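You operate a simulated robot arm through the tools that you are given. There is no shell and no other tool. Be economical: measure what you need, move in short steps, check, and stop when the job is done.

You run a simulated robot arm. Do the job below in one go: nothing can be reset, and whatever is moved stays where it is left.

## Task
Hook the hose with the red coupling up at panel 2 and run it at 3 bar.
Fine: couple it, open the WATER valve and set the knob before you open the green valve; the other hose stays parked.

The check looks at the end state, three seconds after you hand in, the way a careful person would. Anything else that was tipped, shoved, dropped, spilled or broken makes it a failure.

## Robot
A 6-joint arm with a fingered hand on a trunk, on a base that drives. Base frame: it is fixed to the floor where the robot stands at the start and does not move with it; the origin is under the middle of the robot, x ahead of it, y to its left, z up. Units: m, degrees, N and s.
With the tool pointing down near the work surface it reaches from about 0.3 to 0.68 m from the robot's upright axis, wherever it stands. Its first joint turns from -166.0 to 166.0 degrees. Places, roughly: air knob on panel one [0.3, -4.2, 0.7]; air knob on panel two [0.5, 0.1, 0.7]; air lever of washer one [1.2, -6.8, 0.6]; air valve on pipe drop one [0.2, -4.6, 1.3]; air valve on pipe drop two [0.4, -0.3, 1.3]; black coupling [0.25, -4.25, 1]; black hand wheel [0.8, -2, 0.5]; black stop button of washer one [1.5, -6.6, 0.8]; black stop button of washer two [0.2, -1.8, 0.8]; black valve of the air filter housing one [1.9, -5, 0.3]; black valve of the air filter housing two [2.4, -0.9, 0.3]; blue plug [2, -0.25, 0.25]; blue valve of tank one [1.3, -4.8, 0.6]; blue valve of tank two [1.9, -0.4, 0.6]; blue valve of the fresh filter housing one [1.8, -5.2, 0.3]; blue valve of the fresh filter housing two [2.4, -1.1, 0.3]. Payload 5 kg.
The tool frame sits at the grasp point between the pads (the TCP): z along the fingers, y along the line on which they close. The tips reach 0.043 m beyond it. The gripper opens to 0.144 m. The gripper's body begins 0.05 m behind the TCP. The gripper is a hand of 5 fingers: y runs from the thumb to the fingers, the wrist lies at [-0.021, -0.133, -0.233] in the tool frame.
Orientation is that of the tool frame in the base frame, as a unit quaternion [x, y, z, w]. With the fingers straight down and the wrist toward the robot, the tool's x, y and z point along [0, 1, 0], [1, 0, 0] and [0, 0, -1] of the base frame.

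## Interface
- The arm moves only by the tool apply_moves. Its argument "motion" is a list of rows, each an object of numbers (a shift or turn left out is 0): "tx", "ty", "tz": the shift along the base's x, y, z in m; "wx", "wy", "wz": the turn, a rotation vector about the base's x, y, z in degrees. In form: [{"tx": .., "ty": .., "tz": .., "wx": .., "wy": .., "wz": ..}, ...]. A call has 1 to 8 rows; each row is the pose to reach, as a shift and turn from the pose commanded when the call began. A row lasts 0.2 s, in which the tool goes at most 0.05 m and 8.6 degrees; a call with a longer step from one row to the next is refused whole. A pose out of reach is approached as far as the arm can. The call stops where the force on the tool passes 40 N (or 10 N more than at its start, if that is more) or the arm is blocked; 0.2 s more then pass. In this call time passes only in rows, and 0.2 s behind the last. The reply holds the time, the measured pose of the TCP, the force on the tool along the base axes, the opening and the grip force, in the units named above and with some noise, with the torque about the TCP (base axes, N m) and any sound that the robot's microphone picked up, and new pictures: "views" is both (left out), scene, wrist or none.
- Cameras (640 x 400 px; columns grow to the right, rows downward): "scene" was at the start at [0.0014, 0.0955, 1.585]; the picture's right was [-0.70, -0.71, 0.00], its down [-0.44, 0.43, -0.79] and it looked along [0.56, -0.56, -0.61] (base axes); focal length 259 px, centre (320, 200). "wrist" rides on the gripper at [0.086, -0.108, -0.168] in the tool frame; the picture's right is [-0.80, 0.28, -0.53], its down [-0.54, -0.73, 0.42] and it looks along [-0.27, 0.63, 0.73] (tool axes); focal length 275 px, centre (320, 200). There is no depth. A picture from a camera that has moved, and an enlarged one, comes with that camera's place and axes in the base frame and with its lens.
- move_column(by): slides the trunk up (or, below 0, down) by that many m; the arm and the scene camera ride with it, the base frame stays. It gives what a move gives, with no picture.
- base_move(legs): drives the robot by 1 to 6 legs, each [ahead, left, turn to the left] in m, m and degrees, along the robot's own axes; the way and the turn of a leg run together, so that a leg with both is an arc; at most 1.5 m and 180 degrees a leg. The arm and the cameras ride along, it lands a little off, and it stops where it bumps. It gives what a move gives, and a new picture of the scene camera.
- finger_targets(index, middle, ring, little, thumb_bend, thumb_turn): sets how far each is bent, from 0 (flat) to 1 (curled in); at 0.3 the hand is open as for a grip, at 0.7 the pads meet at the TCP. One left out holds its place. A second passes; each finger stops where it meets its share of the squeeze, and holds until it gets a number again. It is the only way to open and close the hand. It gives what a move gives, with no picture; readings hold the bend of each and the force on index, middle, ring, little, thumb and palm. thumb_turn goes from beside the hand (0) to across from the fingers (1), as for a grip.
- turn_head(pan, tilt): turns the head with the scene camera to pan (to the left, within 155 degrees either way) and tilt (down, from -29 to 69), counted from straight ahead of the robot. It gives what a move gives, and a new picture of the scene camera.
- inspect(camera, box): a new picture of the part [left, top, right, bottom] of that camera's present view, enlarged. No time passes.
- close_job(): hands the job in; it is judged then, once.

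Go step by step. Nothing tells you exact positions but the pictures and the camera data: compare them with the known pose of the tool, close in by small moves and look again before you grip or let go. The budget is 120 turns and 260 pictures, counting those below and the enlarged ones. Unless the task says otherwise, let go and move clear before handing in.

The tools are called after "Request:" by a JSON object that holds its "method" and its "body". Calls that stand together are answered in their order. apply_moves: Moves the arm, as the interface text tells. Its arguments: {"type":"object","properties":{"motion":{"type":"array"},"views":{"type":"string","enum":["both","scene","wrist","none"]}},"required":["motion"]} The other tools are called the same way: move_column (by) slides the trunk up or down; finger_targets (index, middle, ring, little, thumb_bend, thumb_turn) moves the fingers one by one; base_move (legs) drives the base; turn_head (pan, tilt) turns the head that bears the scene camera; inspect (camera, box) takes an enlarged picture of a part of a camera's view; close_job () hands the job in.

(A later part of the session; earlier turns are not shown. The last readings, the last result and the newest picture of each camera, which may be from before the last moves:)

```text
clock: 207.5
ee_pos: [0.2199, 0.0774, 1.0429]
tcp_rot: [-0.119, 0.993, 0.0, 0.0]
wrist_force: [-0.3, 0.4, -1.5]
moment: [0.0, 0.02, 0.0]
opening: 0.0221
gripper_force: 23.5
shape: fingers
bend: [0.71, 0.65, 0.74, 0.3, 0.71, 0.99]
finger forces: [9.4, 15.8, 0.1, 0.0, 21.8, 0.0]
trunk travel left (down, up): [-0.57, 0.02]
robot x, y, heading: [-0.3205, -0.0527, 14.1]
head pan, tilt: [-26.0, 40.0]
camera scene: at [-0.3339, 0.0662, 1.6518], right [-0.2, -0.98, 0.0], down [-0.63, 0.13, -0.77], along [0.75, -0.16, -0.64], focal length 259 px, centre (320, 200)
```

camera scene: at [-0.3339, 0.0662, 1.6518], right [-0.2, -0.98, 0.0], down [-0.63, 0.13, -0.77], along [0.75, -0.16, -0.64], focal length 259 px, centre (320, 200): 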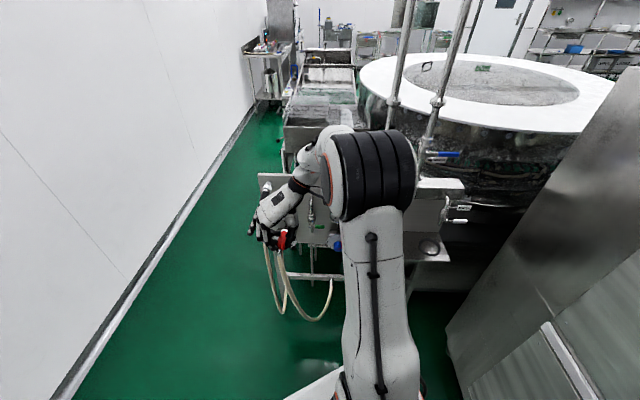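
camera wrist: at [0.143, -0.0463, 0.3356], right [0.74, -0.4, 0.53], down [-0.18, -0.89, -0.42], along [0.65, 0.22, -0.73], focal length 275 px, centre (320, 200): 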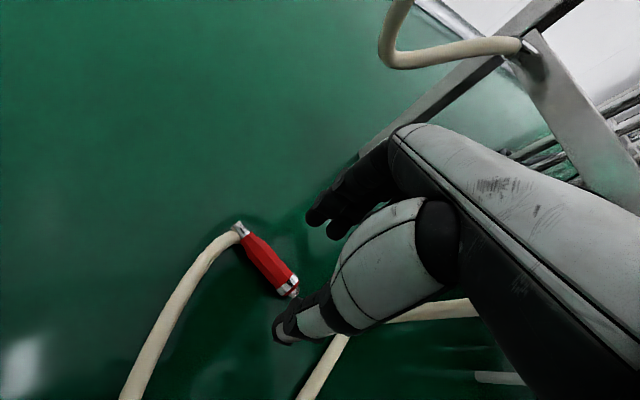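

Request:
{"method": "finger_targets", "body": {"little": 0.45}}

Request:
{"method": "base_move", "body": {"legs": [[0.125, -0.075, 0]]}}

Request:
{"method": "inspect", "body": {"camera": "scene", "box": [230, 190, 350, 265]}}

Request:
{"method": "inspect", "body": {"camera": "wrist", "box": [200, 180, 520, 400]}}

```text
clock: 208.5
ee_pos: [0.2195, 0.0771, 1.0444]
tcp_rot: [-0.119, 0.993, -0.001, 0.0]
wrist_force: [-0.3, 0.2, -1.8]
moment: [0.04, 0.05, -0.02]
opening: 0.0222
gripper_force: 23.6
shape: fingers
bend: [0.71, 0.65, 0.74, 0.45, 0.71, 0.99]
finger forces: [9.3, 15.9, 0.1, 0.0, 21.8, 0.0]
trunk travel left (down, up): [-0.57, 0.02]
robot x, y, heading: [-0.3188, -0.0528, 14.3]
head pan, tilt: [-26.0, 40.0]
```

```text
clock: 209.9
ee_pos: [0.3611, 0.0374, 1.0422]
tcp_rot: [-0.119, 0.993, 0.0, -0.001]
wrist_force: [0.4, 0.0, -2.2]
moment: [0.0, 0.09, -0.06]
opening: 0.0223
gripper_force: 23.1
shape: fingers
bend: [0.71, 0.65, 0.74, 0.45, 0.71, 0.99]
finger forces: [9.4, 15.9, 0.3, 0.0, 22.0, 0.1]
trunk travel left (down, up): [-0.57, 0.02]
robot x, y, heading: [-0.1814, -0.0961, 14.6]
head pan, tilt: [-26.0, 40.0]
camera scene: at [-0.1926, 0.0244, 1.6519], right [-0.2, -0.98, 0.0], down [-0.63, 0.13, -0.77], along [0.75, -0.15, -0.64], focal length 259 px, centre (320, 200)
```

scene: 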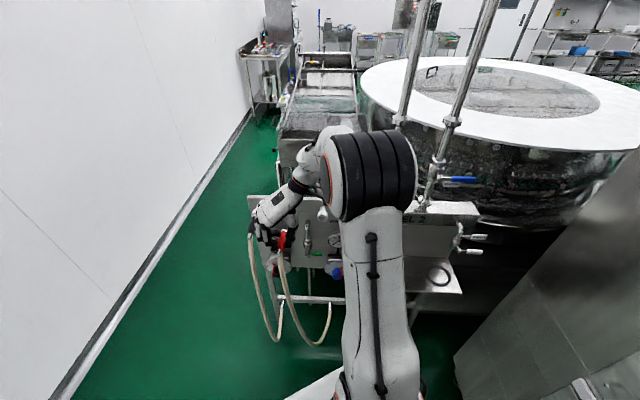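

```text
5.33 times, centred on (290, 228) of scene
camera zoom: at [-0.1926, 0.0244, 1.6519], right [-0.2, -0.98, 0.0], down [-0.63, 0.13, -0.77], along [0.75, -0.15, -0.64], focal length 1379 px, centre (480, 53)
```

zoom: 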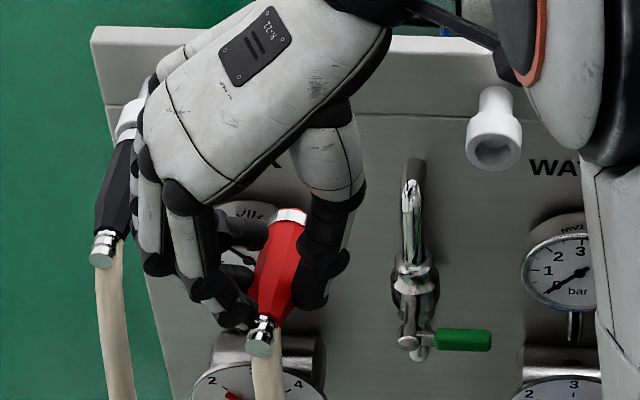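

```text
1.82 times, centred on (360, 290) of wrist
camera zoom: at [0.3043, -0.0879, 1.2107], right [0.71, 0.46, 0.53], down [0.7, -0.58, -0.42], along [0.11, 0.67, -0.73], focal length 500 px, centre (247, 36)
```

zoom: 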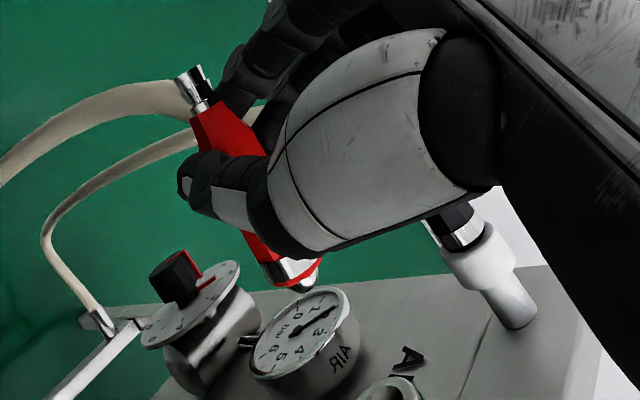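

Now both ends are visible in the wrist view. Triangulated: yaw −16…−18°, level, z 1.006. Correct +3° yaw, 10 mm right, 3 mm down and approach to ~1 cm from the mouth.

Request:
{"method": "apply_moves", "body": {"motion": [{"ty": -0.005, "tz": -0.002, "wz": 3}, {"tx": 0.012, "ty": -0.013, "tz": -0.003, "wz": 3}, {"tx": 0.025, "ty": -0.016, "tz": -0.003, "wz": 3}, {"tx": 0.038, "ty": -0.019, "tz": -0.003, "wz": 3}], "views": "none"}}

Request:
{"method": "inspect", "body": {"camera": "scene", "box": [264, 200, 328, 240]}}

Request:
{"method": "inspect", "body": {"camera": "wrist", "box": [220, 180, 500, 400]}}

```text
clock: 210.9
ee_pos: [0.3989, 0.0172, 1.0397]
tcp_rot: [-0.144, 0.99, -0.001, -0.001]
wrist_force: [0.4, 0.6, -1.4]
moment: [0.01, 0.05, -0.01]
opening: 0.0221
gripper_force: 23.9
shape: fingers
bend: [0.71, 0.65, 0.74, 0.45, 0.71, 0.99]
finger forces: [9.5, 15.8, 0.2, 0.1, 21.8, 0.1]
trunk travel left (down, up): [-0.57, 0.02]
robot x, y, heading: [-0.1823, -0.0915, 14.2]
head pan, tilt: [-26.0, 40.0]
```

```text
10.00 times, centred on (296, 220) of scene
camera zoom: at [-0.1931, 0.0245, 1.6519], right [-0.2, -0.98, 0.0], down [-0.63, 0.13, -0.77], along [0.75, -0.15, -0.64], focal length 2586 px, centre (560, 0)
```

zoom: 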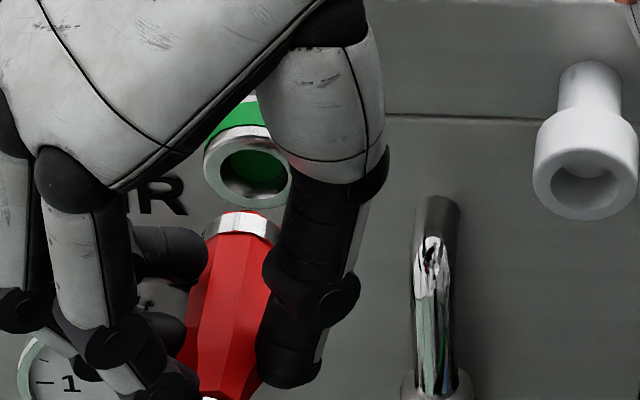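

```text
1.82 times, centred on (360, 290) of wrist
camera zoom: at [0.3488, -0.1102, 1.2076], right [0.68, 0.5, 0.53], down [0.73, -0.54, -0.42], along [0.07, 0.68, -0.73], focal length 500 px, centre (247, 36)
```

zoom: 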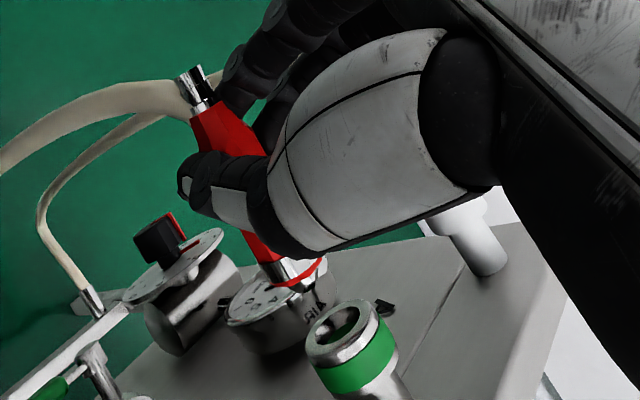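

Lateral alignment is exact; the wrist view shows the nose ~4 mm low. Raise 4 mm and push along the axis.

Request:
{"method": "apply_moves", "body": {"motion": [{"tx": 0.006, "ty": -0.0014, "tz": 0.004}, {"tx": 0.014, "ty": -0.0033, "tz": 0.004}, {"tx": 0.022, "ty": -0.0052, "tz": 0.004}], "views": "none"}}

Request:
{"method": "inspect", "body": {"camera": "wrist", "box": [240, 220, 440, 380]}}

Request:
{"method": "inspect", "body": {"camera": "scene", "box": [272, 204, 320, 234]}}

```text
clock: 211.7
ee_pos: [0.4218, 0.0122, 1.0448]
tcp_rot: [-0.145, 0.989, 0.0, -0.001]
wrist_force: [0.4, -0.2, -1.3]
moment: [0.0, 0.02, 0.01]
opening: 0.022
gripper_force: 23.9
shape: fingers
bend: [0.71, 0.65, 0.74, 0.45, 0.71, 0.99]
finger forces: [9.6, 15.9, 0.1, 0.0, 21.8, 0.0]
trunk travel left (down, up): [-0.57, 0.02]
robot x, y, heading: [-0.1762, -0.095, 14.4]
head pan, tilt: [-26.0, 40.0]
```

```text
2.50 times, centred on (340, 300) of wrist
camera zoom: at [0.3709, -0.1149, 1.2126], right [0.68, 0.5, 0.53], down [0.73, -0.54, -0.42], along [0.07, 0.68, -0.73], focal length 688 px, centre (270, -50)
```

zoom: 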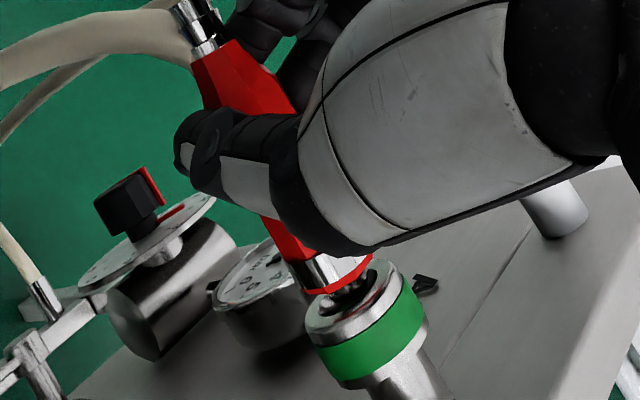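

```text
13.33 times, centred on (296, 219) of scene
camera zoom: at [-0.1932, 0.0245, 1.6519], right [-0.2, -0.98, 0.0], down [-0.63, 0.13, -0.77], along [0.75, -0.15, -0.64], focal length 3448 px, centre (640, -53)
```

zoom: 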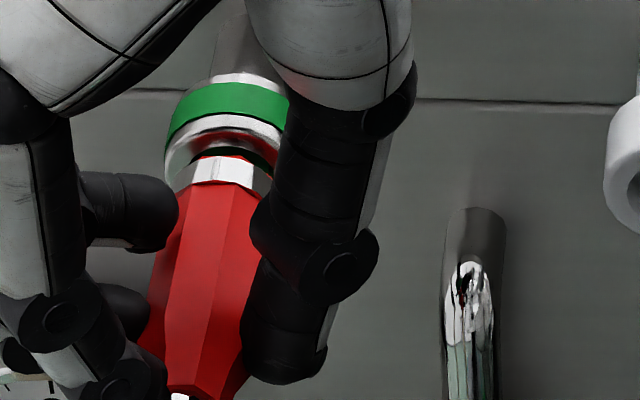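

Centred at the mouth. Push in.

Request:
{"method": "apply_moves", "body": {"motion": [{"tx": 0.005, "ty": -0.0012}, {"tx": 0.01, "ty": -0.0024}, {"tx": 0.015, "ty": -0.0036}, {"tx": 0.02, "ty": -0.0048}, {"tx": 0.025, "ty": -0.006}, {"tx": 0.03, "ty": -0.0072}], "views": "none"}}

Request:
{"method": "inspect", "body": {"camera": "wrist", "box": [240, 220, 440, 380]}}

Request:
{"method": "inspect", "body": {"camera": "scene", "box": [272, 204, 320, 234]}}

```text
clock: 213.1
ee_pos: [0.4492, 0.0081, 1.0469]
tcp_rot: [-0.145, 0.989, -0.001, 0.0]
wrist_force: [-22.7, 16.4, 1.3]
moment: [0.61, 0.82, 0.44]
opening: 0.0262
gripper_force: 22.8
shape: fingers
bend: [0.72, 0.61, 0.74, 0.45, 0.77, 0.98]
finger forces: [12.9, 17.5, 0.0, 0.0, 14.4, 0.1]
trunk travel left (down, up): [-0.57, 0.02]
robot x, y, heading: [-0.1796, -0.0957, 14.3]
head pan, tilt: [-26.0, 40.0]
```

```text
2.50 times, centred on (340, 300) of wrist
camera zoom: at [0.3996, -0.12, 1.2135], right [0.68, 0.5, 0.53], down [0.73, -0.54, -0.42], along [0.08, 0.68, -0.73], focal length 688 px, centre (270, -50)
```

zoom: 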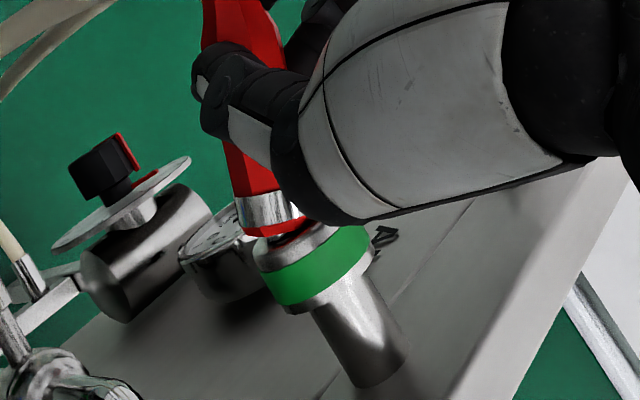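

```text
13.33 times, centred on (296, 219) of scene
camera zoom: at [-0.1965, 0.0265, 1.6518], right [-0.2, -0.98, 0.0], down [-0.63, 0.13, -0.77], along [0.75, -0.16, -0.64], focal length 3448 px, centre (640, -53)
```

zoom: 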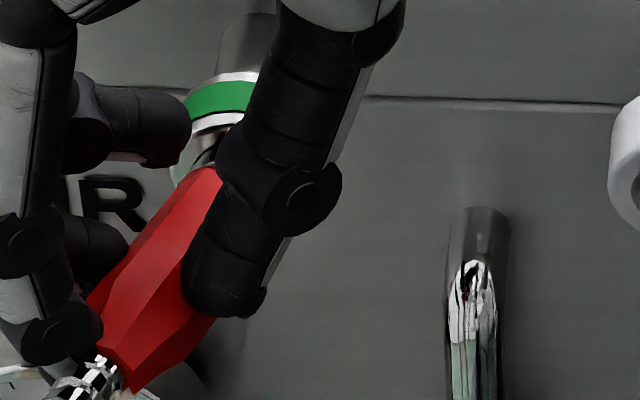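

The nose is captured in the mouth but the coupling pivoted ~11° (rear to the left). I'll swing the hand about the nose to straighten it, then push again.

Request:
{"method": "apply_moves", "body": {"motion": [{"tx": -0.006, "ty": 0.0}, {"tx": -0.007, "ty": -0.005, "wz": 6}, {"tx": -0.008, "ty": -0.011, "wz": 11}], "views": "none"}}

Request:
{"method": "inspect", "body": {"camera": "wrist", "box": [240, 220, 440, 380]}}

Request:
{"method": "inspect", "body": {"camera": "scene", "box": [264, 204, 328, 244]}}

```text
clock: 213.9
ee_pos: [0.4438, -0.0038, 1.044]
tcp_rot: [-0.239, 0.971, -0.001, 0.0]
wrist_force: [-3.9, 20.3, -10.3]
moment: [0.48, -0.09, -0.05]
opening: 0.0269
gripper_force: 20.9
shape: fingers
bend: [0.73, 0.61, 0.74, 0.45, 0.77, 1.0]
finger forces: [8.8, 23.7, 0.1, 0.0, 10.0, 0.1]
trunk travel left (down, up): [-0.57, 0.02]
robot x, y, heading: [-0.181, -0.0956, 14.4]
head pan, tilt: [-26.0, 40.0]
```

```text
2.50 times, centred on (340, 300) of wrist
camera zoom: at [0.4197, -0.1381, 1.2113], right [0.57, 0.62, 0.53], down [0.82, -0.39, -0.42], along [-0.05, 0.68, -0.73], focal length 688 px, centre (270, -50)
```

zoom: 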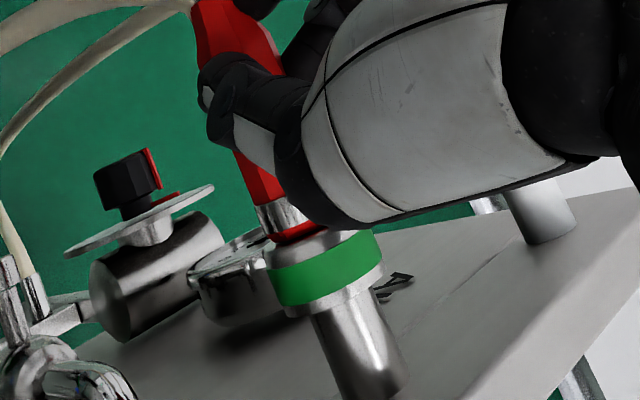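

```text
10.00 times, centred on (296, 224) of scene
camera zoom: at [-0.193, 0.0272, 1.6515], right [-0.2, -0.98, 0.0], down [-0.63, 0.13, -0.77], along [0.75, -0.16, -0.64], focal length 2586 px, centre (560, -40)
```

zoom: 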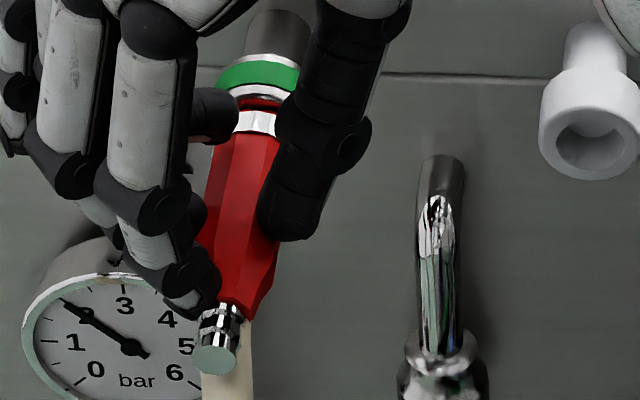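

It now looks seated and coaxial with the inlet. One more small axial push to be sure it's home, then look.

Request:
{"method": "apply_moves", "body": {"motion": [{"tx": 0.004, "ty": 0.003}, {"tx": 0.009, "ty": 0.002}, {"tx": 0.014, "ty": 0.001}], "views": "none"}}

Request:
{"method": "inspect", "body": {"camera": "scene", "box": [264, 204, 328, 244]}}

```text
clock: 214.7
ee_pos: [0.4573, -0.0037, 1.0486]
tcp_rot: [-0.238, 0.971, -0.001, 0.005]
wrist_force: [-8.8, 8.1, 14.4]
moment: [0.51, 0.65, -0.09]
opening: 0.0279
gripper_force: 18.0
shape: fingers
bend: [0.72, 0.62, 0.74, 0.45, 0.79, 0.99]
finger forces: [7.2, 13.4, 0.0, 0.1, 15.8, 0.1]
trunk travel left (down, up): [-0.57, 0.02]
robot x, y, heading: [-0.1815, -0.0902, 14.4]
head pan, tilt: [-26.0, 40.0]
```

```text
10.00 times, centred on (296, 224) of scene
camera zoom: at [-0.1968, 0.025, 1.6523], right [-0.2, -0.98, 0.0], down [-0.63, 0.13, -0.77], along [0.75, -0.16, -0.64], focal length 2586 px, centre (560, -40)
```

zoom: 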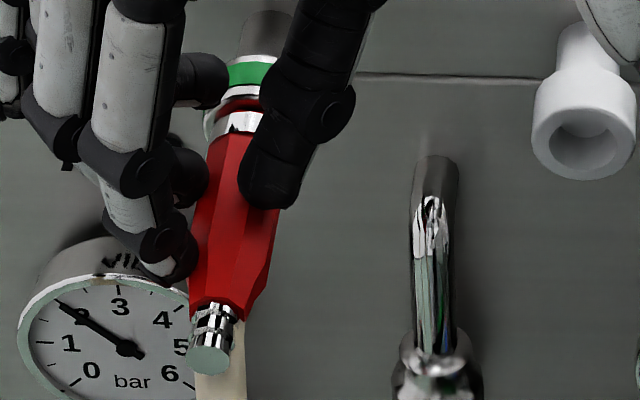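

The hand slid along while the coupling stayed put and straight, so it is held by the inlet. Release gently and check.

Request:
{"method": "finger_targets", "body": {"index": 0.6, "middle": 0.55, "ring": 0.45, "little": 0.4, "thumb_bend": 0.55}}

Request:
{"method": "inspect", "body": {"camera": "scene", "box": [250, 190, 346, 250]}}

```text
clock: 215.7
ee_pos: [0.4569, -0.003, 1.0432]
tcp_rot: [-0.24, 0.971, -0.001, 0.0]
wrist_force: [6.4, 12.5, 8.9]
moment: [0.76, -0.03, -0.58]
opening: 0.0679
gripper_force: 6.7
shape: fingers
bend: [0.49, 0.55, 0.45, 0.4, 0.55, 1.0]
finger forces: [14.0, 0.0, 0.0, 0.0, 0.0, 0.0]
trunk travel left (down, up): [-0.57, 0.02]
robot x, y, heading: [-0.1787, -0.0941, 14.5]
head pan, tilt: [-26.0, 40.0]
```

```text
6.67 times, centred on (298, 220) of scene
camera zoom: at [-0.1932, 0.0258, 1.6519], right [-0.2, -0.98, 0.0], down [-0.63, 0.13, -0.77], along [0.75, -0.15, -0.64], focal length 1724 px, centre (467, 67)
```

zoom: 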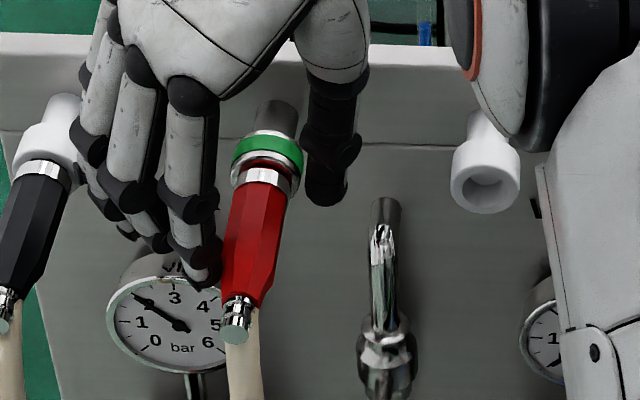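

Coupled: it stays on the inlet by itself. Lift the hand straight up and away.

Request:
{"method": "apply_moves", "body": {"motion": [{"ty": 0.006, "tz": 0.005}, {"ty": 0.006, "tz": 0.045}, {"ty": 0.006, "tz": 0.09}, {"ty": 0.0, "tz": 0.135}, {"tx": -0.03, "tz": 0.17}, {"tx": -0.07, "tz": 0.19}], "views": "none"}}

Request:
{"method": "turn_head", "body": {"pan": -40, "tilt": 30}}

Request:
{"method": "inspect", "body": {"camera": "scene", "box": [330, 80, 570, 230]}}

```text
clock: 217.1
ee_pos: [0.3837, -0.0024, 1.2372]
tcp_rot: [-0.239, 0.971, -0.002, -0.002]
wrist_force: [-0.6, -0.3, 1.0]
moment: [-0.01, -0.04, 0.01]
opening: 0.0589
gripper_force: 0.1
shape: fingers
bend: [0.55, 0.55, 0.45, 0.4, 0.55, 1.0]
finger forces: [0.1, 0.0, 0.0, 0.0, 0.0, 0.0]
trunk travel left (down, up): [-0.57, 0.02]
robot x, y, heading: [-0.1816, -0.0962, 14.4]
head pan, tilt: [-26.0, 40.0]
```

```text
clock: 217.8
ee_pos: [0.385, -0.0024, 1.2353]
tcp_rot: [-0.239, 0.971, 0.0, -0.002]
wrist_force: [0.0, 0.3, -0.3]
moment: [-0.01, 0.06, 0.04]
opening: 0.0586
gripper_force: 0.0
shape: fingers
bend: [0.55, 0.55, 0.45, 0.4, 0.55, 1.0]
finger forces: [0.0, 0.1, 0.1, 0.1, 0.0, 0.1]
trunk travel left (down, up): [-0.57, 0.02]
robot x, y, heading: [-0.1783, -0.0893, 14.4]
head pan, tilt: [-40.0, 30.0]
camera scene: at [-0.1951, 0.0026, 1.6672], right [-0.43, -0.9, 0.0], down [-0.45, 0.22, -0.87], along [0.78, -0.37, -0.5], focal length 259 px, centre (320, 200)
```

scene: 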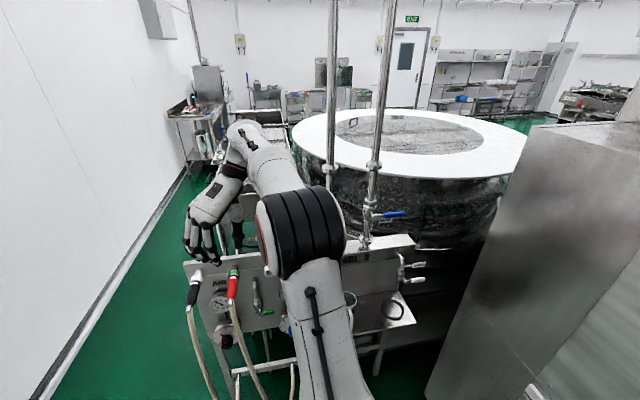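

```text
2.67 times, centred on (450, 155) of scene
camera zoom: at [-0.1951, 0.0026, 1.6672], right [-0.43, -0.9, 0.0], down [-0.45, 0.22, -0.87], along [0.78, -0.37, -0.5], focal length 690 px, centre (-27, 320)
```

zoom: 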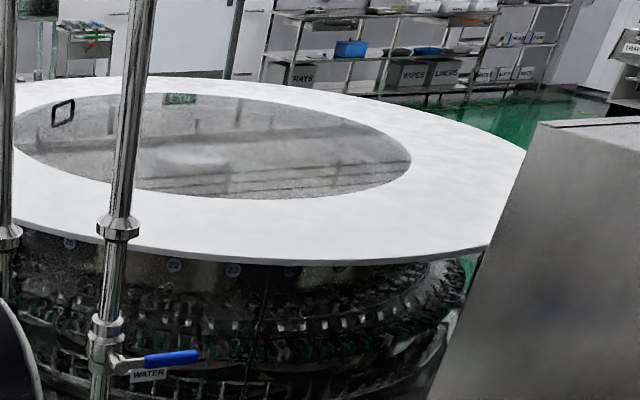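

The coupling holds. Next the WATER valve: pivot ≈[0.377,-0.467,1.196], blue lever pointing right ≈9 cm (closed); the open AIR lever points up. I'll retract and raise the arm, reposition the base to face it, and put the hand in the native downward pose.

Request:
{"method": "apply_moves", "body": {"motion": [{"tx": -0.03, "tz": 0.03}, {"tx": -0.07, "tz": 0.05}, {"tx": -0.11, "tz": 0.07}, {"tx": -0.14, "tz": 0.09}], "views": "none"}}

Request:
{"method": "base_move", "body": {"legs": [[0, 0, -40], [0.08, -0.07, 0]]}}

Request:
{"method": "finger_targets", "body": {"index": 0.3, "middle": 0.1, "ring": 0.1, "little": 0.1, "thumb_bend": 0.1}}

Request:
{"method": "apply_moves", "body": {"motion": [{"wz": -8.5}, {"wz": -17}, {"wz": -25.5}, {"wz": -34}, {"wz": -42.5}, {"wz": -51}, {"wz": -59.5}, {"wz": -68}], "views": "none"}}

Request:
{"method": "apply_moves", "body": {"motion": [{"wz": -8}, {"wz": -16}, {"wz": -23}], "views": "wrist"}}

```text
clock: 218.8
ee_pos: [0.2449, -0.0032, 1.3252]
tcp_rot: [-0.24, 0.971, -0.001, 0.0]
wrist_force: [-0.2, -0.4, 0.5]
moment: [-0.01, -0.02, 0.0]
opening: 0.059
gripper_force: 0.0
shape: fingers
bend: [0.55, 0.55, 0.45, 0.4, 0.55, 1.0]
finger forces: [0.0, 0.0, 0.0, 0.0, 0.1, 0.1]
trunk travel left (down, up): [-0.57, 0.02]
robot x, y, heading: [-0.1799, -0.0958, 14.1]
head pan, tilt: [-40.0, 30.0]
```

```text
clock: 221.8
ee_pos: [0.2525, -0.3901, 1.3249]
tcp_rot: [0.097, 0.995, 0.0, -0.001]
wrist_force: [0.5, -1.1, 0.5]
moment: [0.08, 0.03, -0.03]
opening: 0.0589
gripper_force: 0.1
shape: fingers
bend: [0.55, 0.55, 0.45, 0.4, 0.55, 1.0]
finger forces: [0.1, 0.0, 0.0, 0.1, 0.0, 0.1]
trunk travel left (down, up): [-0.57, 0.02]
robot x, y, heading: [-0.1358, -0.1926, -24.1]
head pan, tilt: [-40.0, 30.0]
camera scene: at [-0.0858, -0.1091, 1.6673], right [-0.9, -0.43, 0.0], down [-0.22, 0.45, -0.87], along [0.37, -0.78, -0.5], focal length 259 px, centre (320, 200)
```

scene: 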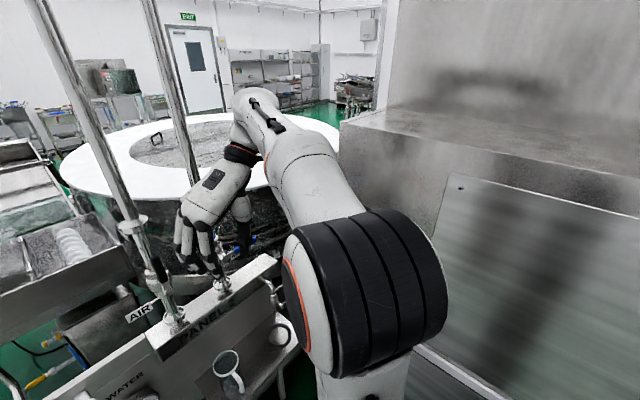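

```text
clock: 222.8
ee_pos: [0.2524, -0.3891, 1.3252]
tcp_rot: [0.098, 0.995, 0.0, -0.001]
wrist_force: [-0.2, 0.5, -0.4]
moment: [0.03, 0.01, 0.01]
opening: 0.1716
gripper_force: 0.1
shape: fingers
bend: [0.3, 0.1, 0.1, 0.1, 0.1, 0.96]
finger forces: [0.0, 0.0, 0.0, 0.1, 0.1, 0.0]
trunk travel left (down, up): [-0.57, 0.02]
robot x, y, heading: [-0.1346, -0.1987, -24.7]
head pan, tilt: [-40.0, 30.0]
```

```text
clock: 224.7
ee_pos: [0.2509, -0.3885, 1.3266]
tcp_rot: [0.639, 0.769, 0.001, -0.001]
wrist_force: [0.1, -0.3, 0.0]
moment: [0.01, -0.02, 0.02]
opening: 0.1719
gripper_force: 0.0
shape: fingers
bend: [0.3, 0.1, 0.1, 0.1, 0.1, 0.96]
finger forces: [0.1, 0.1, 0.0, 0.1, 0.0, 0.0]
trunk travel left (down, up): [-0.57, 0.02]
robot x, y, heading: [-0.1359, -0.1911, -24.6]
head pan, tilt: [-40.0, 30.0]
```

```text
clock: 225.4
ee_pos: [0.2521, -0.3899, 1.325]
tcp_rot: [0.779, 0.627, 0.002, -0.001]
wrist_force: [-0.2, -0.4, -0.4]
moment: [0.0, 0.02, 0.0]
opening: 0.1718
gripper_force: 0.1
shape: fingers
bend: [0.3, 0.1, 0.1, 0.1, 0.1, 0.96]
finger forces: [0.0, 0.0, 0.1, 0.0, 0.0, 0.0]
trunk travel left (down, up): [-0.57, 0.02]
robot x, y, heading: [-0.1357, -0.1932, -24.3]
head pan, tilt: [-40.0, 30.0]
camera wrist: at [0.1666, -0.2815, 1.4923], right [0.11, -0.84, 0.53], down [-0.82, -0.37, -0.42], along [0.56, -0.39, -0.73], focal length 275 px, centre (320, 200)
```

wrist: 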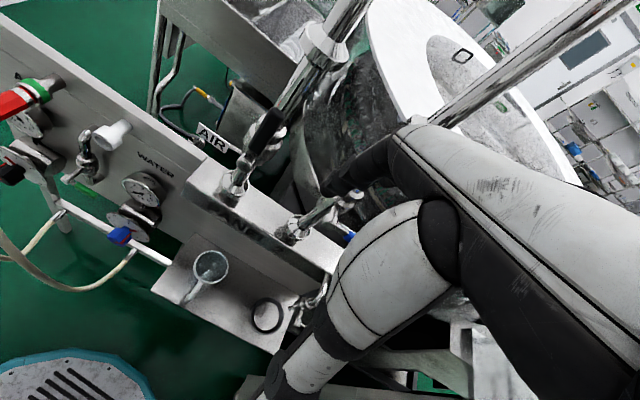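

Good view. I move over the lever (hand right of the pipe), lower with fingers behind it and thumb in front.

Request:
{"method": "finger_targets", "body": {"middle": 0.3, "ring": 0.3, "little": 0.3}}

Request:
{"method": "apply_moves", "body": {"motion": [{"tx": 0.02, "ty": -0.045}, {"tx": 0.045, "ty": -0.08}, {"tx": 0.065, "ty": -0.12}, {"tx": 0.088, "ty": -0.15}, {"tx": 0.088, "ty": -0.15, "tz": -0.04}, {"tx": 0.088, "ty": -0.15, "tz": -0.08}], "views": "wrist"}}

```text
clock: 226.4
ee_pos: [0.2524, -0.3899, 1.3234]
tcp_rot: [0.778, 0.628, 0.001, 0.0]
wrist_force: [-0.3, 0.3, -1.1]
moment: [-0.01, 0.03, 0.01]
opening: 0.1722
gripper_force: 0.0
shape: fingers
bend: [0.3, 0.3, 0.3, 0.3, 0.1, 0.96]
finger forces: [0.1, 0.0, 0.0, 0.1, 0.0, 0.0]
trunk travel left (down, up): [-0.57, 0.02]
robot x, y, heading: [-0.134, -0.194, -24.6]
head pan, tilt: [-40.0, 30.0]
```

```text
clock: 227.8
ee_pos: [0.3407, -0.5392, 1.2449]
tcp_rot: [0.778, 0.628, 0.001, 0.0]
wrist_force: [-0.4, -1.2, 0.4]
moment: [-0.01, -0.01, 0.0]
opening: 0.1721
gripper_force: 0.1
shape: fingers
bend: [0.3, 0.3, 0.3, 0.3, 0.1, 0.96]
finger forces: [0.0, 0.0, 0.1, 0.1, 0.1, 0.1]
trunk travel left (down, up): [-0.57, 0.02]
robot x, y, heading: [-0.1356, -0.1939, -24.5]
head pan, tilt: [-40.0, 30.0]
camera wrist: at [0.2549, -0.4311, 1.4122], right [0.11, -0.84, 0.53], down [-0.82, -0.38, -0.42], along [0.56, -0.39, -0.73], focal length 275 px, centre (320, 200)
```

wrist: 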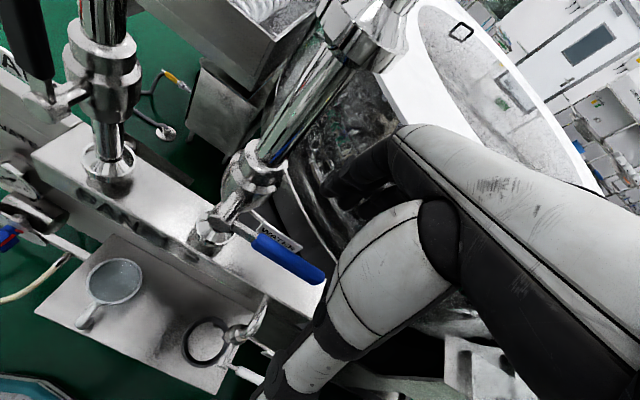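

The lever is clearly seen: pivot [0.355,-0.469], tip [0.337,-0.558]. Lower around it and hook the index under it.

Request:
{"method": "apply_moves", "body": {"motion": [{"tz": -0.03}, {"tz": -0.062}], "views": "none"}}

Request:
{"method": "finger_targets", "body": {"index": 0.85}}

Request:
{"method": "inspect", "body": {"camera": "wrist", "box": [160, 150, 480, 350]}}

```text
clock: 228.4
ee_pos: [0.3424, -0.538, 1.1833]
tcp_rot: [0.778, 0.628, 0.001, -0.002]
wrist_force: [0.2, 0.0, 0.2]
moment: [0.02, 0.0, -0.01]
opening: 0.1721
gripper_force: 0.0
shape: fingers
bend: [0.3, 0.3, 0.3, 0.3, 0.1, 0.96]
finger forces: [0.1, 0.0, 0.0, 0.1, 0.0, 0.1]
trunk travel left (down, up): [-0.57, 0.02]
robot x, y, heading: [-0.1359, -0.1925, -24.8]
head pan, tilt: [-40.0, 30.0]
```

```text
clock: 229.4
ee_pos: [0.3406, -0.539, 1.182]
tcp_rot: [0.778, 0.628, 0.0, -0.002]
wrist_force: [2.5, -2.0, -2.4]
moment: [0.0, 0.03, -0.05]
opening: 0.0736
gripper_force: 1.8
shape: fingers
bend: [0.85, 0.3, 0.3, 0.3, 0.1, 0.96]
finger forces: [2.9, 0.0, 0.0, 0.0, 0.1, 0.0]
trunk travel left (down, up): [-0.57, 0.02]
robot x, y, heading: [-0.1325, -0.1897, -24.7]
head pan, tilt: [-40.0, 30.0]
```

```text
2.00 times, centred on (320, 250) of wrist
camera zoom: at [0.255, -0.4309, 1.3501], right [0.11, -0.84, 0.53], down [-0.82, -0.38, -0.42], along [0.56, -0.39, -0.73], focal length 551 px, centre (320, 100)
```

zoom: 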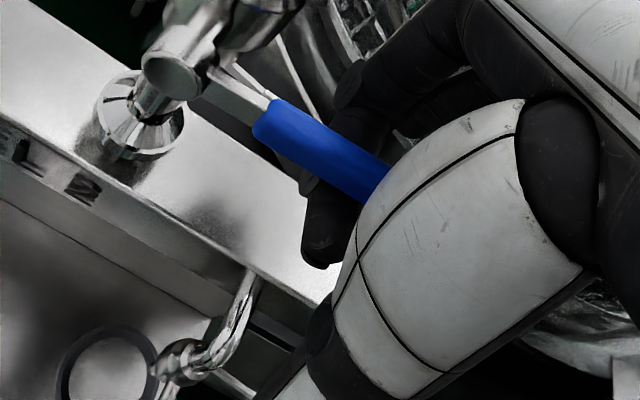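

The index is hooked under the handle. Now carry it up along the arc about the pivot, leaning the hand away from the pipe.

Request:
{"method": "apply_moves", "body": {"motion": [{"tz": 0.015}, {"tz": 0.0295, "wx": 7.8, "wy": -1.8}, {"tx": 0.0014, "ty": 0.006, "tz": 0.042, "wx": 13.6, "wy": -3.2}, {"tx": 0.0033, "ty": 0.014, "tz": 0.052, "wx": 19.5, "wy": -4.6}, {"tx": 0.006, "ty": 0.025, "tz": 0.059, "wx": 25.3, "wy": -6}, {"tx": 0.0083, "ty": 0.035, "tz": 0.063, "wx": 29, "wy": -6.9}, {"tx": 0.0104, "ty": 0.044, "tz": 0.065, "wx": 31, "wy": -7.4}], "views": "wrist"}}

```text
clock: 231.1
ee_pos: [0.3517, -0.4964, 1.2468]
tcp_rot: [0.748, 0.603, 0.218, -0.17]
wrist_force: [0.6, -2.1, -0.5]
moment: [0.03, -0.03, 0.0]
opening: 0.0729
gripper_force: 0.8
shape: fingers
bend: [0.85, 0.3, 0.3, 0.3, 0.1, 0.96]
finger forces: [1.2, 0.0, 0.0, 0.1, 0.1, 0.1]
trunk travel left (down, up): [-0.57, 0.02]
robot x, y, heading: [-0.1382, -0.1925, -24.4]
head pan, tilt: [-40.0, 30.0]
camera wrist: at [0.2407, -0.4867, 1.4339], right [0.07, -1.0, 0.03], down [-0.75, -0.08, -0.65], along [0.65, 0.02, -0.76], focal length 275 px, centre (320, 200)
```

wrist: 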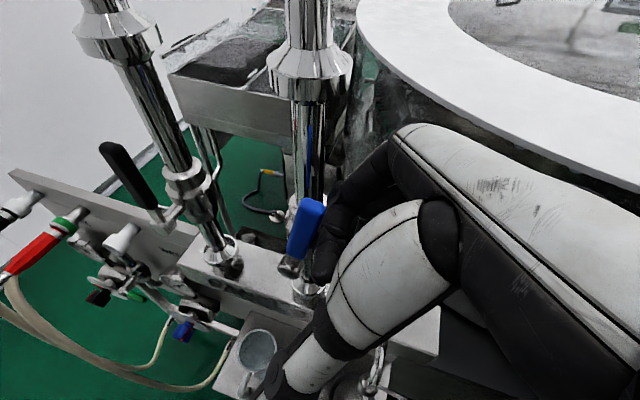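

Nearly upright. Push a little further left until it meets its stop.

Request:
{"method": "apply_moves", "body": {"motion": [{"tx": 0.0015, "ty": 0.006}, {"tx": 0.003, "ty": 0.012, "tz": 0.0}, {"tx": 0.0045, "ty": 0.018, "tz": 0.0}, {"tx": 0.006, "ty": 0.024, "tz": -0.002}], "views": "wrist"}}

```text
clock: 232.1
ee_pos: [0.3546, -0.483, 1.2459]
tcp_rot: [0.753, 0.598, 0.22, -0.165]
wrist_force: [-1.3, -18.2, -0.8]
moment: [0.18, -0.02, 0.0]
opening: 0.0722
gripper_force: 8.8
shape: fingers
bend: [0.85, 0.3, 0.3, 0.3, 0.1, 0.96]
finger forces: [17.8, 0.1, 0.1, 0.1, 0.1, 0.1]
trunk travel left (down, up): [-0.57, 0.02]
robot x, y, heading: [-0.1345, -0.193, -24.5]
head pan, tilt: [-40.0, 30.0]
stopped in row 4: the force on the tool passed its limit at 44 N (the readings are from after the stop); the commanded pose is now the measured one
camera wrist: at [0.2444, -0.4711, 1.4328], right [0.05, -1.0, 0.04], down [-0.75, -0.07, -0.66], along [0.66, 0.01, -0.75], focal length 275 px, centre (320, 200)
```

wrist: 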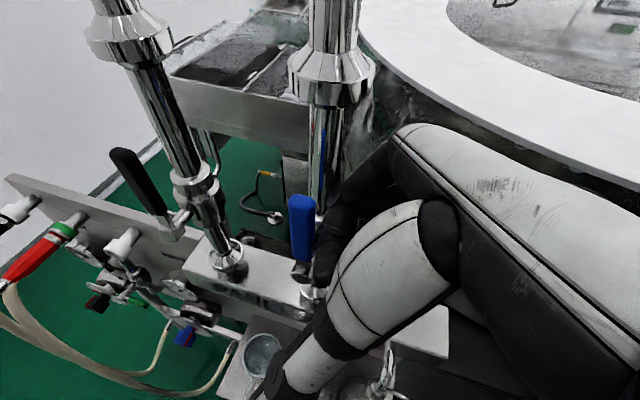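

The WATER lever is at its upright stop: open. Now withdraw, back off, square up the robot, and put the hand in the forward-tilted pose for the blue knob.

Request:
{"method": "apply_moves", "body": {"motion": [{"ty": -0.03}, {"ty": -0.04, "tz": 0.03, "wx": -8, "wy": 1.9}, {"tx": -0.03, "ty": -0.04, "tz": 0.06, "wx": -16, "wy": 3.8}, {"tx": -0.06, "ty": -0.04, "tz": 0.085, "wx": -24, "wy": 5.7}, {"tx": -0.09, "ty": -0.04, "tz": 0.085, "wx": -31, "wy": 7.4}], "views": "none"}}

Request:
{"method": "base_move", "body": {"legs": [[-0.2, 0, 0], [0, 0.09, 24.5]]}}

Request:
{"method": "finger_targets", "body": {"index": 0.35, "middle": 0.35, "ring": 0.35, "little": 0.35, "thumb_bend": 0.35}}

Request:
{"method": "apply_moves", "body": {"motion": [{"wz": 8.2, "tx": 0.01}, {"wz": 16.4, "tx": 0.02}, {"wz": 24.6, "tx": 0.03}, {"wz": 32.8, "tx": 0.04}, {"wz": 41, "tx": 0.05}, {"wz": 49.2, "tx": 0.06}, {"wz": 57.4, "tx": 0.07}, {"wz": 65, "tx": 0.08}], "views": "none"}}

Request:
{"method": "apply_moves", "body": {"motion": [{"wx": -1.9, "wy": -8}, {"wx": -3.8, "wy": -16}, {"wx": -5.6, "wy": -24}, {"wx": -7.5, "wy": -32}, {"wx": -9.4, "wy": -40}, {"wx": -11.2, "wy": -48}, {"wx": -13, "wy": -55}], "views": "none"}}

Request:
{"method": "move_column", "body": {"by": -0.4}}

Request:
{"method": "turn_head", "body": {"pan": -8, "tilt": 28}}

```text
clock: 233.3
ee_pos: [0.2639, -0.518, 1.3346]
tcp_rot: [0.78, 0.625, 0.002, 0.004]
wrist_force: [-0.4, 0.2, 0.0]
moment: [-0.04, -0.03, -0.03]
opening: 0.0728
gripper_force: 0.1
shape: fingers
bend: [0.85, 0.3, 0.3, 0.3, 0.1, 0.96]
finger forces: [0.0, 0.0, 0.0, 0.0, 0.0, 0.0]
trunk travel left (down, up): [-0.57, 0.02]
robot x, y, heading: [-0.1344, -0.1916, -24.8]
head pan, tilt: [-40.0, 30.0]
```

```text
clock: 236.1
ee_pos: [0.1973, -0.1476, 1.3349]
tcp_rot: [0.627, 0.779, 0.002, 0.004]
wrist_force: [0.2, 0.1, -0.7]
moment: [-0.02, 0.03, 0.0]
opening: 0.0732
gripper_force: 0.1
shape: fingers
bend: [0.85, 0.3, 0.3, 0.3, 0.1, 0.96]
finger forces: [0.0, 0.0, 0.0, 0.0, 0.0, 0.1]
trunk travel left (down, up): [-0.57, 0.02]
robot x, y, heading: [-0.3022, -0.0209, 0.4]
head pan, tilt: [-40.0, 30.0]
camera scene: at [-0.293, 0.0769, 1.6672], right [-0.64, -0.77, 0.0], down [-0.39, 0.32, -0.87], along [0.67, -0.55, -0.5], focal length 259 px, centre (320, 200)
```

scene: 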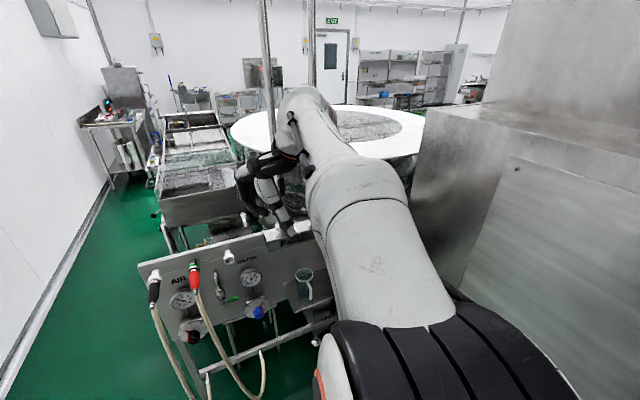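

```text
clock: 237.1
ee_pos: [0.1988, -0.1467, 1.3336]
tcp_rot: [0.627, 0.779, 0.003, 0.003]
wrist_force: [0.4, 0.1, -1.2]
moment: [-0.03, 0.03, -0.04]
opening: 0.1323
gripper_force: 0.0
shape: fingers
bend: [0.35, 0.35, 0.35, 0.35, 0.35, 0.98]
finger forces: [0.0, 0.0, 0.1, 0.0, 0.0, 0.0]
trunk travel left (down, up): [-0.57, 0.02]
robot x, y, heading: [-0.3048, -0.0233, 0.2]
head pan, tilt: [-40.0, 30.0]
```

```text
clock: 238.9
ee_pos: [0.279, -0.1493, 1.3347]
tcp_rot: [0.109, 0.994, 0.004, 0.0]
wrist_force: [0.5, 0.2, 0.2]
moment: [0.01, -0.03, 0.01]
opening: 0.1322
gripper_force: 0.1
shape: fingers
bend: [0.35, 0.35, 0.35, 0.35, 0.35, 0.98]
finger forces: [0.0, 0.1, 0.1, 0.0, 0.0, 0.0]
trunk travel left (down, up): [-0.57, 0.02]
robot x, y, heading: [-0.3034, -0.0216, 0.5]
head pan, tilt: [-40.0, 30.0]
```

```text
clock: 240.5
ee_pos: [0.2778, -0.1478, 1.3345]
tcp_rot: [0.096, 0.875, -0.054, 0.472]
wrist_force: [-0.1, -0.1, -0.4]
moment: [0.0, 0.01, 0.02]
opening: 0.1324
gripper_force: 0.1
shape: fingers
bend: [0.35, 0.35, 0.35, 0.35, 0.35, 0.98]
finger forces: [0.0, 0.1, 0.0, 0.0, 0.0, 0.0]
trunk travel left (down, up): [-0.57, 0.02]
robot x, y, heading: [-0.2996, -0.0222, 0.2]
head pan, tilt: [-40.0, 30.0]
```

```text
clock: 244.4
ee_pos: [0.2783, -0.1464, 0.9346]
tcp_rot: [0.095, 0.875, -0.055, 0.471]
wrist_force: [0.3, 1.2, 0.4]
moment: [-0.03, 0.02, 0.01]
opening: 0.1323
gripper_force: 0.0
shape: fingers
bend: [0.35, 0.35, 0.35, 0.35, 0.35, 0.98]
finger forces: [0.0, 0.1, 0.0, 0.0, 0.0, 0.0]
trunk travel left (down, up): [-0.17, 0.42]
robot x, y, heading: [-0.2979, -0.0209, 0.5]
head pan, tilt: [-40.0, 30.0]
```

```text
clock: 245.3
ee_pos: [0.2782, -0.1471, 0.9341]
tcp_rot: [0.095, 0.875, -0.054, 0.471]
wrist_force: [0.2, 0.9, -0.4]
moment: [0.02, 0.04, -0.02]
opening: 0.1324
gripper_force: 0.1
shape: fingers
bend: [0.35, 0.35, 0.35, 0.35, 0.35, 0.98]
finger forces: [0.0, 0.0, 0.0, 0.0, 0.1, 0.1]
trunk travel left (down, up): [-0.17, 0.42]
robot x, y, heading: [-0.2998, -0.0201, 0.5]
head pan, tilt: [-8.0, 28.0]
camera scene: at [-0.2723, 0.122, 1.2704], right [-0.13, -0.99, 0.0], down [-0.47, 0.06, -0.88], along [0.88, -0.12, -0.47], focal length 259 px, centre (320, 200)
```

scene: 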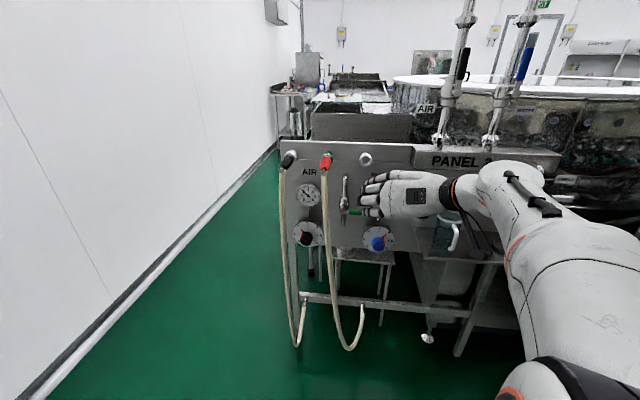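

Request:
{"method": "inspect", "body": {"camera": "scene", "box": [338, 210, 418, 260]}}

Request:
{"method": "inspect", "body": {"camera": "wrist", "box": [0, 0, 640, 400]}}

```text
8.00 times, centred on (378, 235) of scene
camera zoom: at [-0.2723, 0.122, 1.2704], right [-0.13, -0.99, 0.0], down [-0.47, 0.06, -0.88], along [0.88, -0.12, -0.47], focal length 2069 px, centre (-144, -80)
```

zoom: 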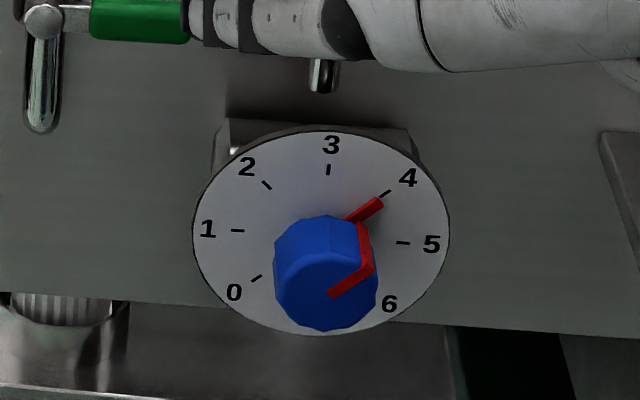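

```text
1.00 times, centred on (320, 200) of wrist (not enlarged: the box is as wide or as high as the picture)
camera zoom: at [0.0732, -0.211, 0.9555], right [0.06, 0.28, 0.96], down [0.48, -0.85, 0.22], along [0.88, 0.45, -0.18], focal length 275 px, centre (320, 200)
```

zoom: 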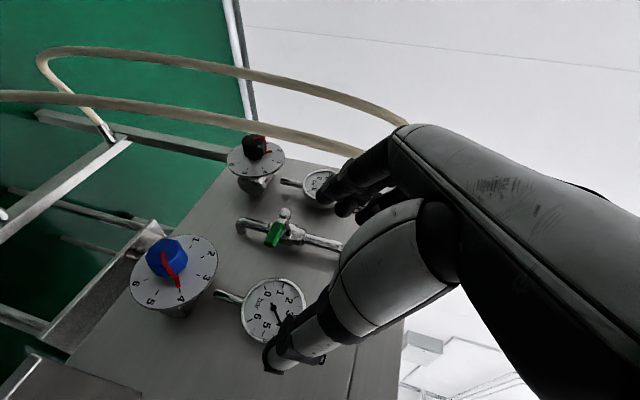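

The pointer stands at 4; it needs −45° (counter-clockwise) to 3. Knob face ≈[0.413,-0.175,0.712]. Curl ring and little away, lower the trunk and approach with index/middle/thumb open.

Request:
{"method": "finger_targets", "body": {"ring": 1.0, "little": 1.0, "index": 0.45, "middle": 0.45, "thumb_bend": 0.4}}

Request:
{"method": "move_column", "body": {"by": -0.165}}

Request:
{"method": "apply_moves", "body": {"motion": [{"tx": 0.03, "ty": -0.006}, {"tx": 0.05, "ty": -0.012, "tz": 0.002}, {"tx": 0.08, "ty": -0.018, "tz": -0.018}, {"tx": 0.105, "ty": -0.023, "tz": -0.035}, {"tx": 0.128, "ty": -0.028, "tz": -0.05}], "views": "wrist"}}

Request:
{"method": "inspect", "body": {"camera": "scene", "box": [320, 110, 440, 200]}}

```text
clock: 246.3
ee_pos: [0.2788, -0.1469, 0.9342]
tcp_rot: [0.094, 0.875, -0.055, 0.471]
wrist_force: [0.2, -0.8, -0.5]
moment: [-0.03, 0.03, -0.02]
opening: 0.1061
gripper_force: 0.1
shape: fingers
bend: [0.45, 0.45, 1.0, 1.0, 0.4, 0.99]
finger forces: [0.0, 0.0, 0.0, 0.0, 0.1, 0.0]
trunk travel left (down, up): [-0.17, 0.42]
robot x, y, heading: [-0.3016, -0.0222, 0.6]
head pan, tilt: [-8.0, 28.0]
```

```text
clock: 248.2
ee_pos: [0.2787, -0.146, 0.7695]
tcp_rot: [0.095, 0.875, -0.054, 0.471]
wrist_force: [0.1, -0.4, 0.3]
moment: [-0.01, -0.02, -0.02]
opening: 0.1062
gripper_force: 0.0
shape: fingers
bend: [0.45, 0.45, 1.0, 1.0, 0.4, 0.99]
finger forces: [0.0, 0.0, 0.0, 0.1, 0.1, 0.0]
trunk travel left (down, up): [-0.005, 0.585]
robot x, y, heading: [-0.3042, -0.0203, 0.3]
head pan, tilt: [-8.0, 28.0]
```

```text
clock: 249.4
ee_pos: [0.4042, -0.1736, 0.7214]
tcp_rot: [0.094, 0.876, -0.053, 0.471]
wrist_force: [-1.0, 5.0, -1.2]
moment: [0.05, 0.12, 0.22]
opening: 0.1094
gripper_force: 2.0
shape: fingers
bend: [0.43, 0.44, 1.0, 1.0, 0.4, 0.99]
finger forces: [3.2, 1.9, 0.1, 0.0, 0.0, 0.0]
trunk travel left (down, up): [-0.005, 0.585]
robot x, y, heading: [-0.3026, -0.0236, 0.4]
head pan, tilt: [-8.0, 28.0]
camera wrist: at [0.201, -0.239, 0.7421], right [0.06, 0.28, 0.96], down [0.48, -0.85, 0.22], along [0.88, 0.45, -0.18], focal length 275 px, centre (320, 200)
```

wrist: 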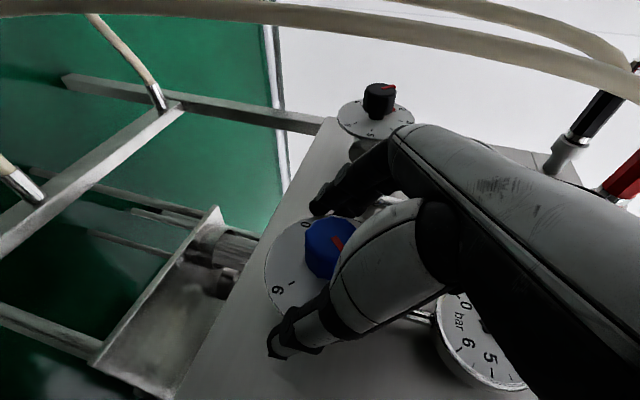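

```text
4.44 times, centred on (380, 155) of scene
camera zoom: at [-0.2726, 0.1225, 1.1054], right [-0.13, -0.99, 0.0], down [-0.47, 0.06, -0.88], along [0.88, -0.12, -0.47], focal length 1150 px, centre (53, 400)
```

zoom: 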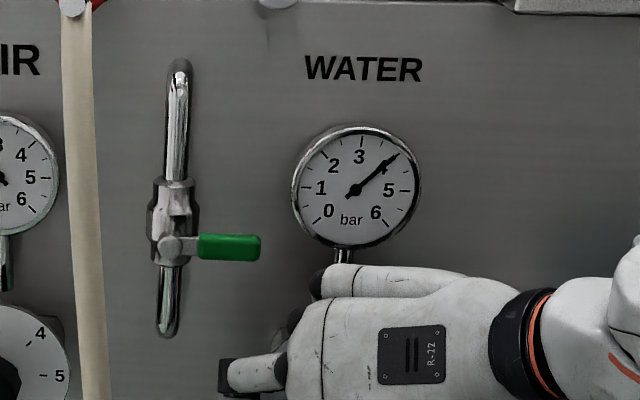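

The gauge now reads 4 bar (water is on) and the knob lies right between thumb and fingers. Grip it and turn 45° counter-clockwise.

Request:
{"method": "finger_targets", "body": {"index": 0.68, "middle": 0.68, "thumb_bend": 0.68}}

Request:
{"method": "apply_moves", "body": {"motion": [{"wx": -7.8, "wy": 1.85}, {"wx": -15.6, "wy": 3.7}, {"wx": -23.4, "wy": 5.5}, {"wx": -31, "wy": 7.3}, {"wx": -38, "wy": 9}, {"wx": -43.5, "wy": 10.3}], "views": "none"}}

Request:
{"method": "inspect", "body": {"camera": "scene", "box": [320, 110, 440, 200]}}

```text
clock: 250.4
ee_pos: [0.4058, -0.1755, 0.7201]
tcp_rot: [0.095, 0.876, -0.054, 0.471]
wrist_force: [-1.3, 5.6, -1.0]
moment: [0.36, -0.03, 0.25]
opening: 0.1008
gripper_force: 16.1
shape: fingers
bend: [0.43, 0.46, 1.0, 1.0, 0.47, 1.0]
finger forces: [9.5, 8.5, 0.0, 0.0, 14.5, 0.0]
trunk travel left (down, up): [-0.005, 0.585]
robot x, y, heading: [-0.302, -0.0209, 0.7]
head pan, tilt: [-8.0, 28.0]
```

```text
clock: 251.5
ee_pos: [0.4086, -0.1648, 0.7271]
tcp_rot: [-0.04, 0.854, -0.294, 0.428]
wrist_force: [-8.6, 16.9, 12.1]
moment: [3.08, -0.66, 0.34]
opening: 0.112
gripper_force: 32.1
shape: fingers
bend: [0.35, 0.47, 1.0, 1.0, 0.48, 0.94]
finger forces: [28.2, 14.7, 0.1, 0.0, 21.2, 0.0]
trunk travel left (down, up): [-0.005, 0.585]
robot x, y, heading: [-0.3038, -0.0197, 0.3]
head pan, tilt: [-8.0, 28.0]
stopped in row 5: the force on the tool passed its limit at 44 N (the readings are from after the stop); the commanded pose is now the measured one
```

```text
4.44 times, centred on (380, 155) of scene
camera zoom: at [-0.2741, 0.1236, 1.1052], right [-0.13, -0.99, 0.0], down [-0.46, 0.06, -0.88], along [0.88, -0.12, -0.47], focal length 1150 px, centre (53, 400)
```

zoom: 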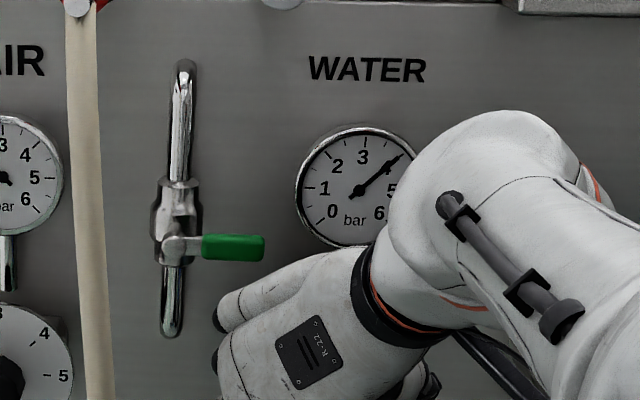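

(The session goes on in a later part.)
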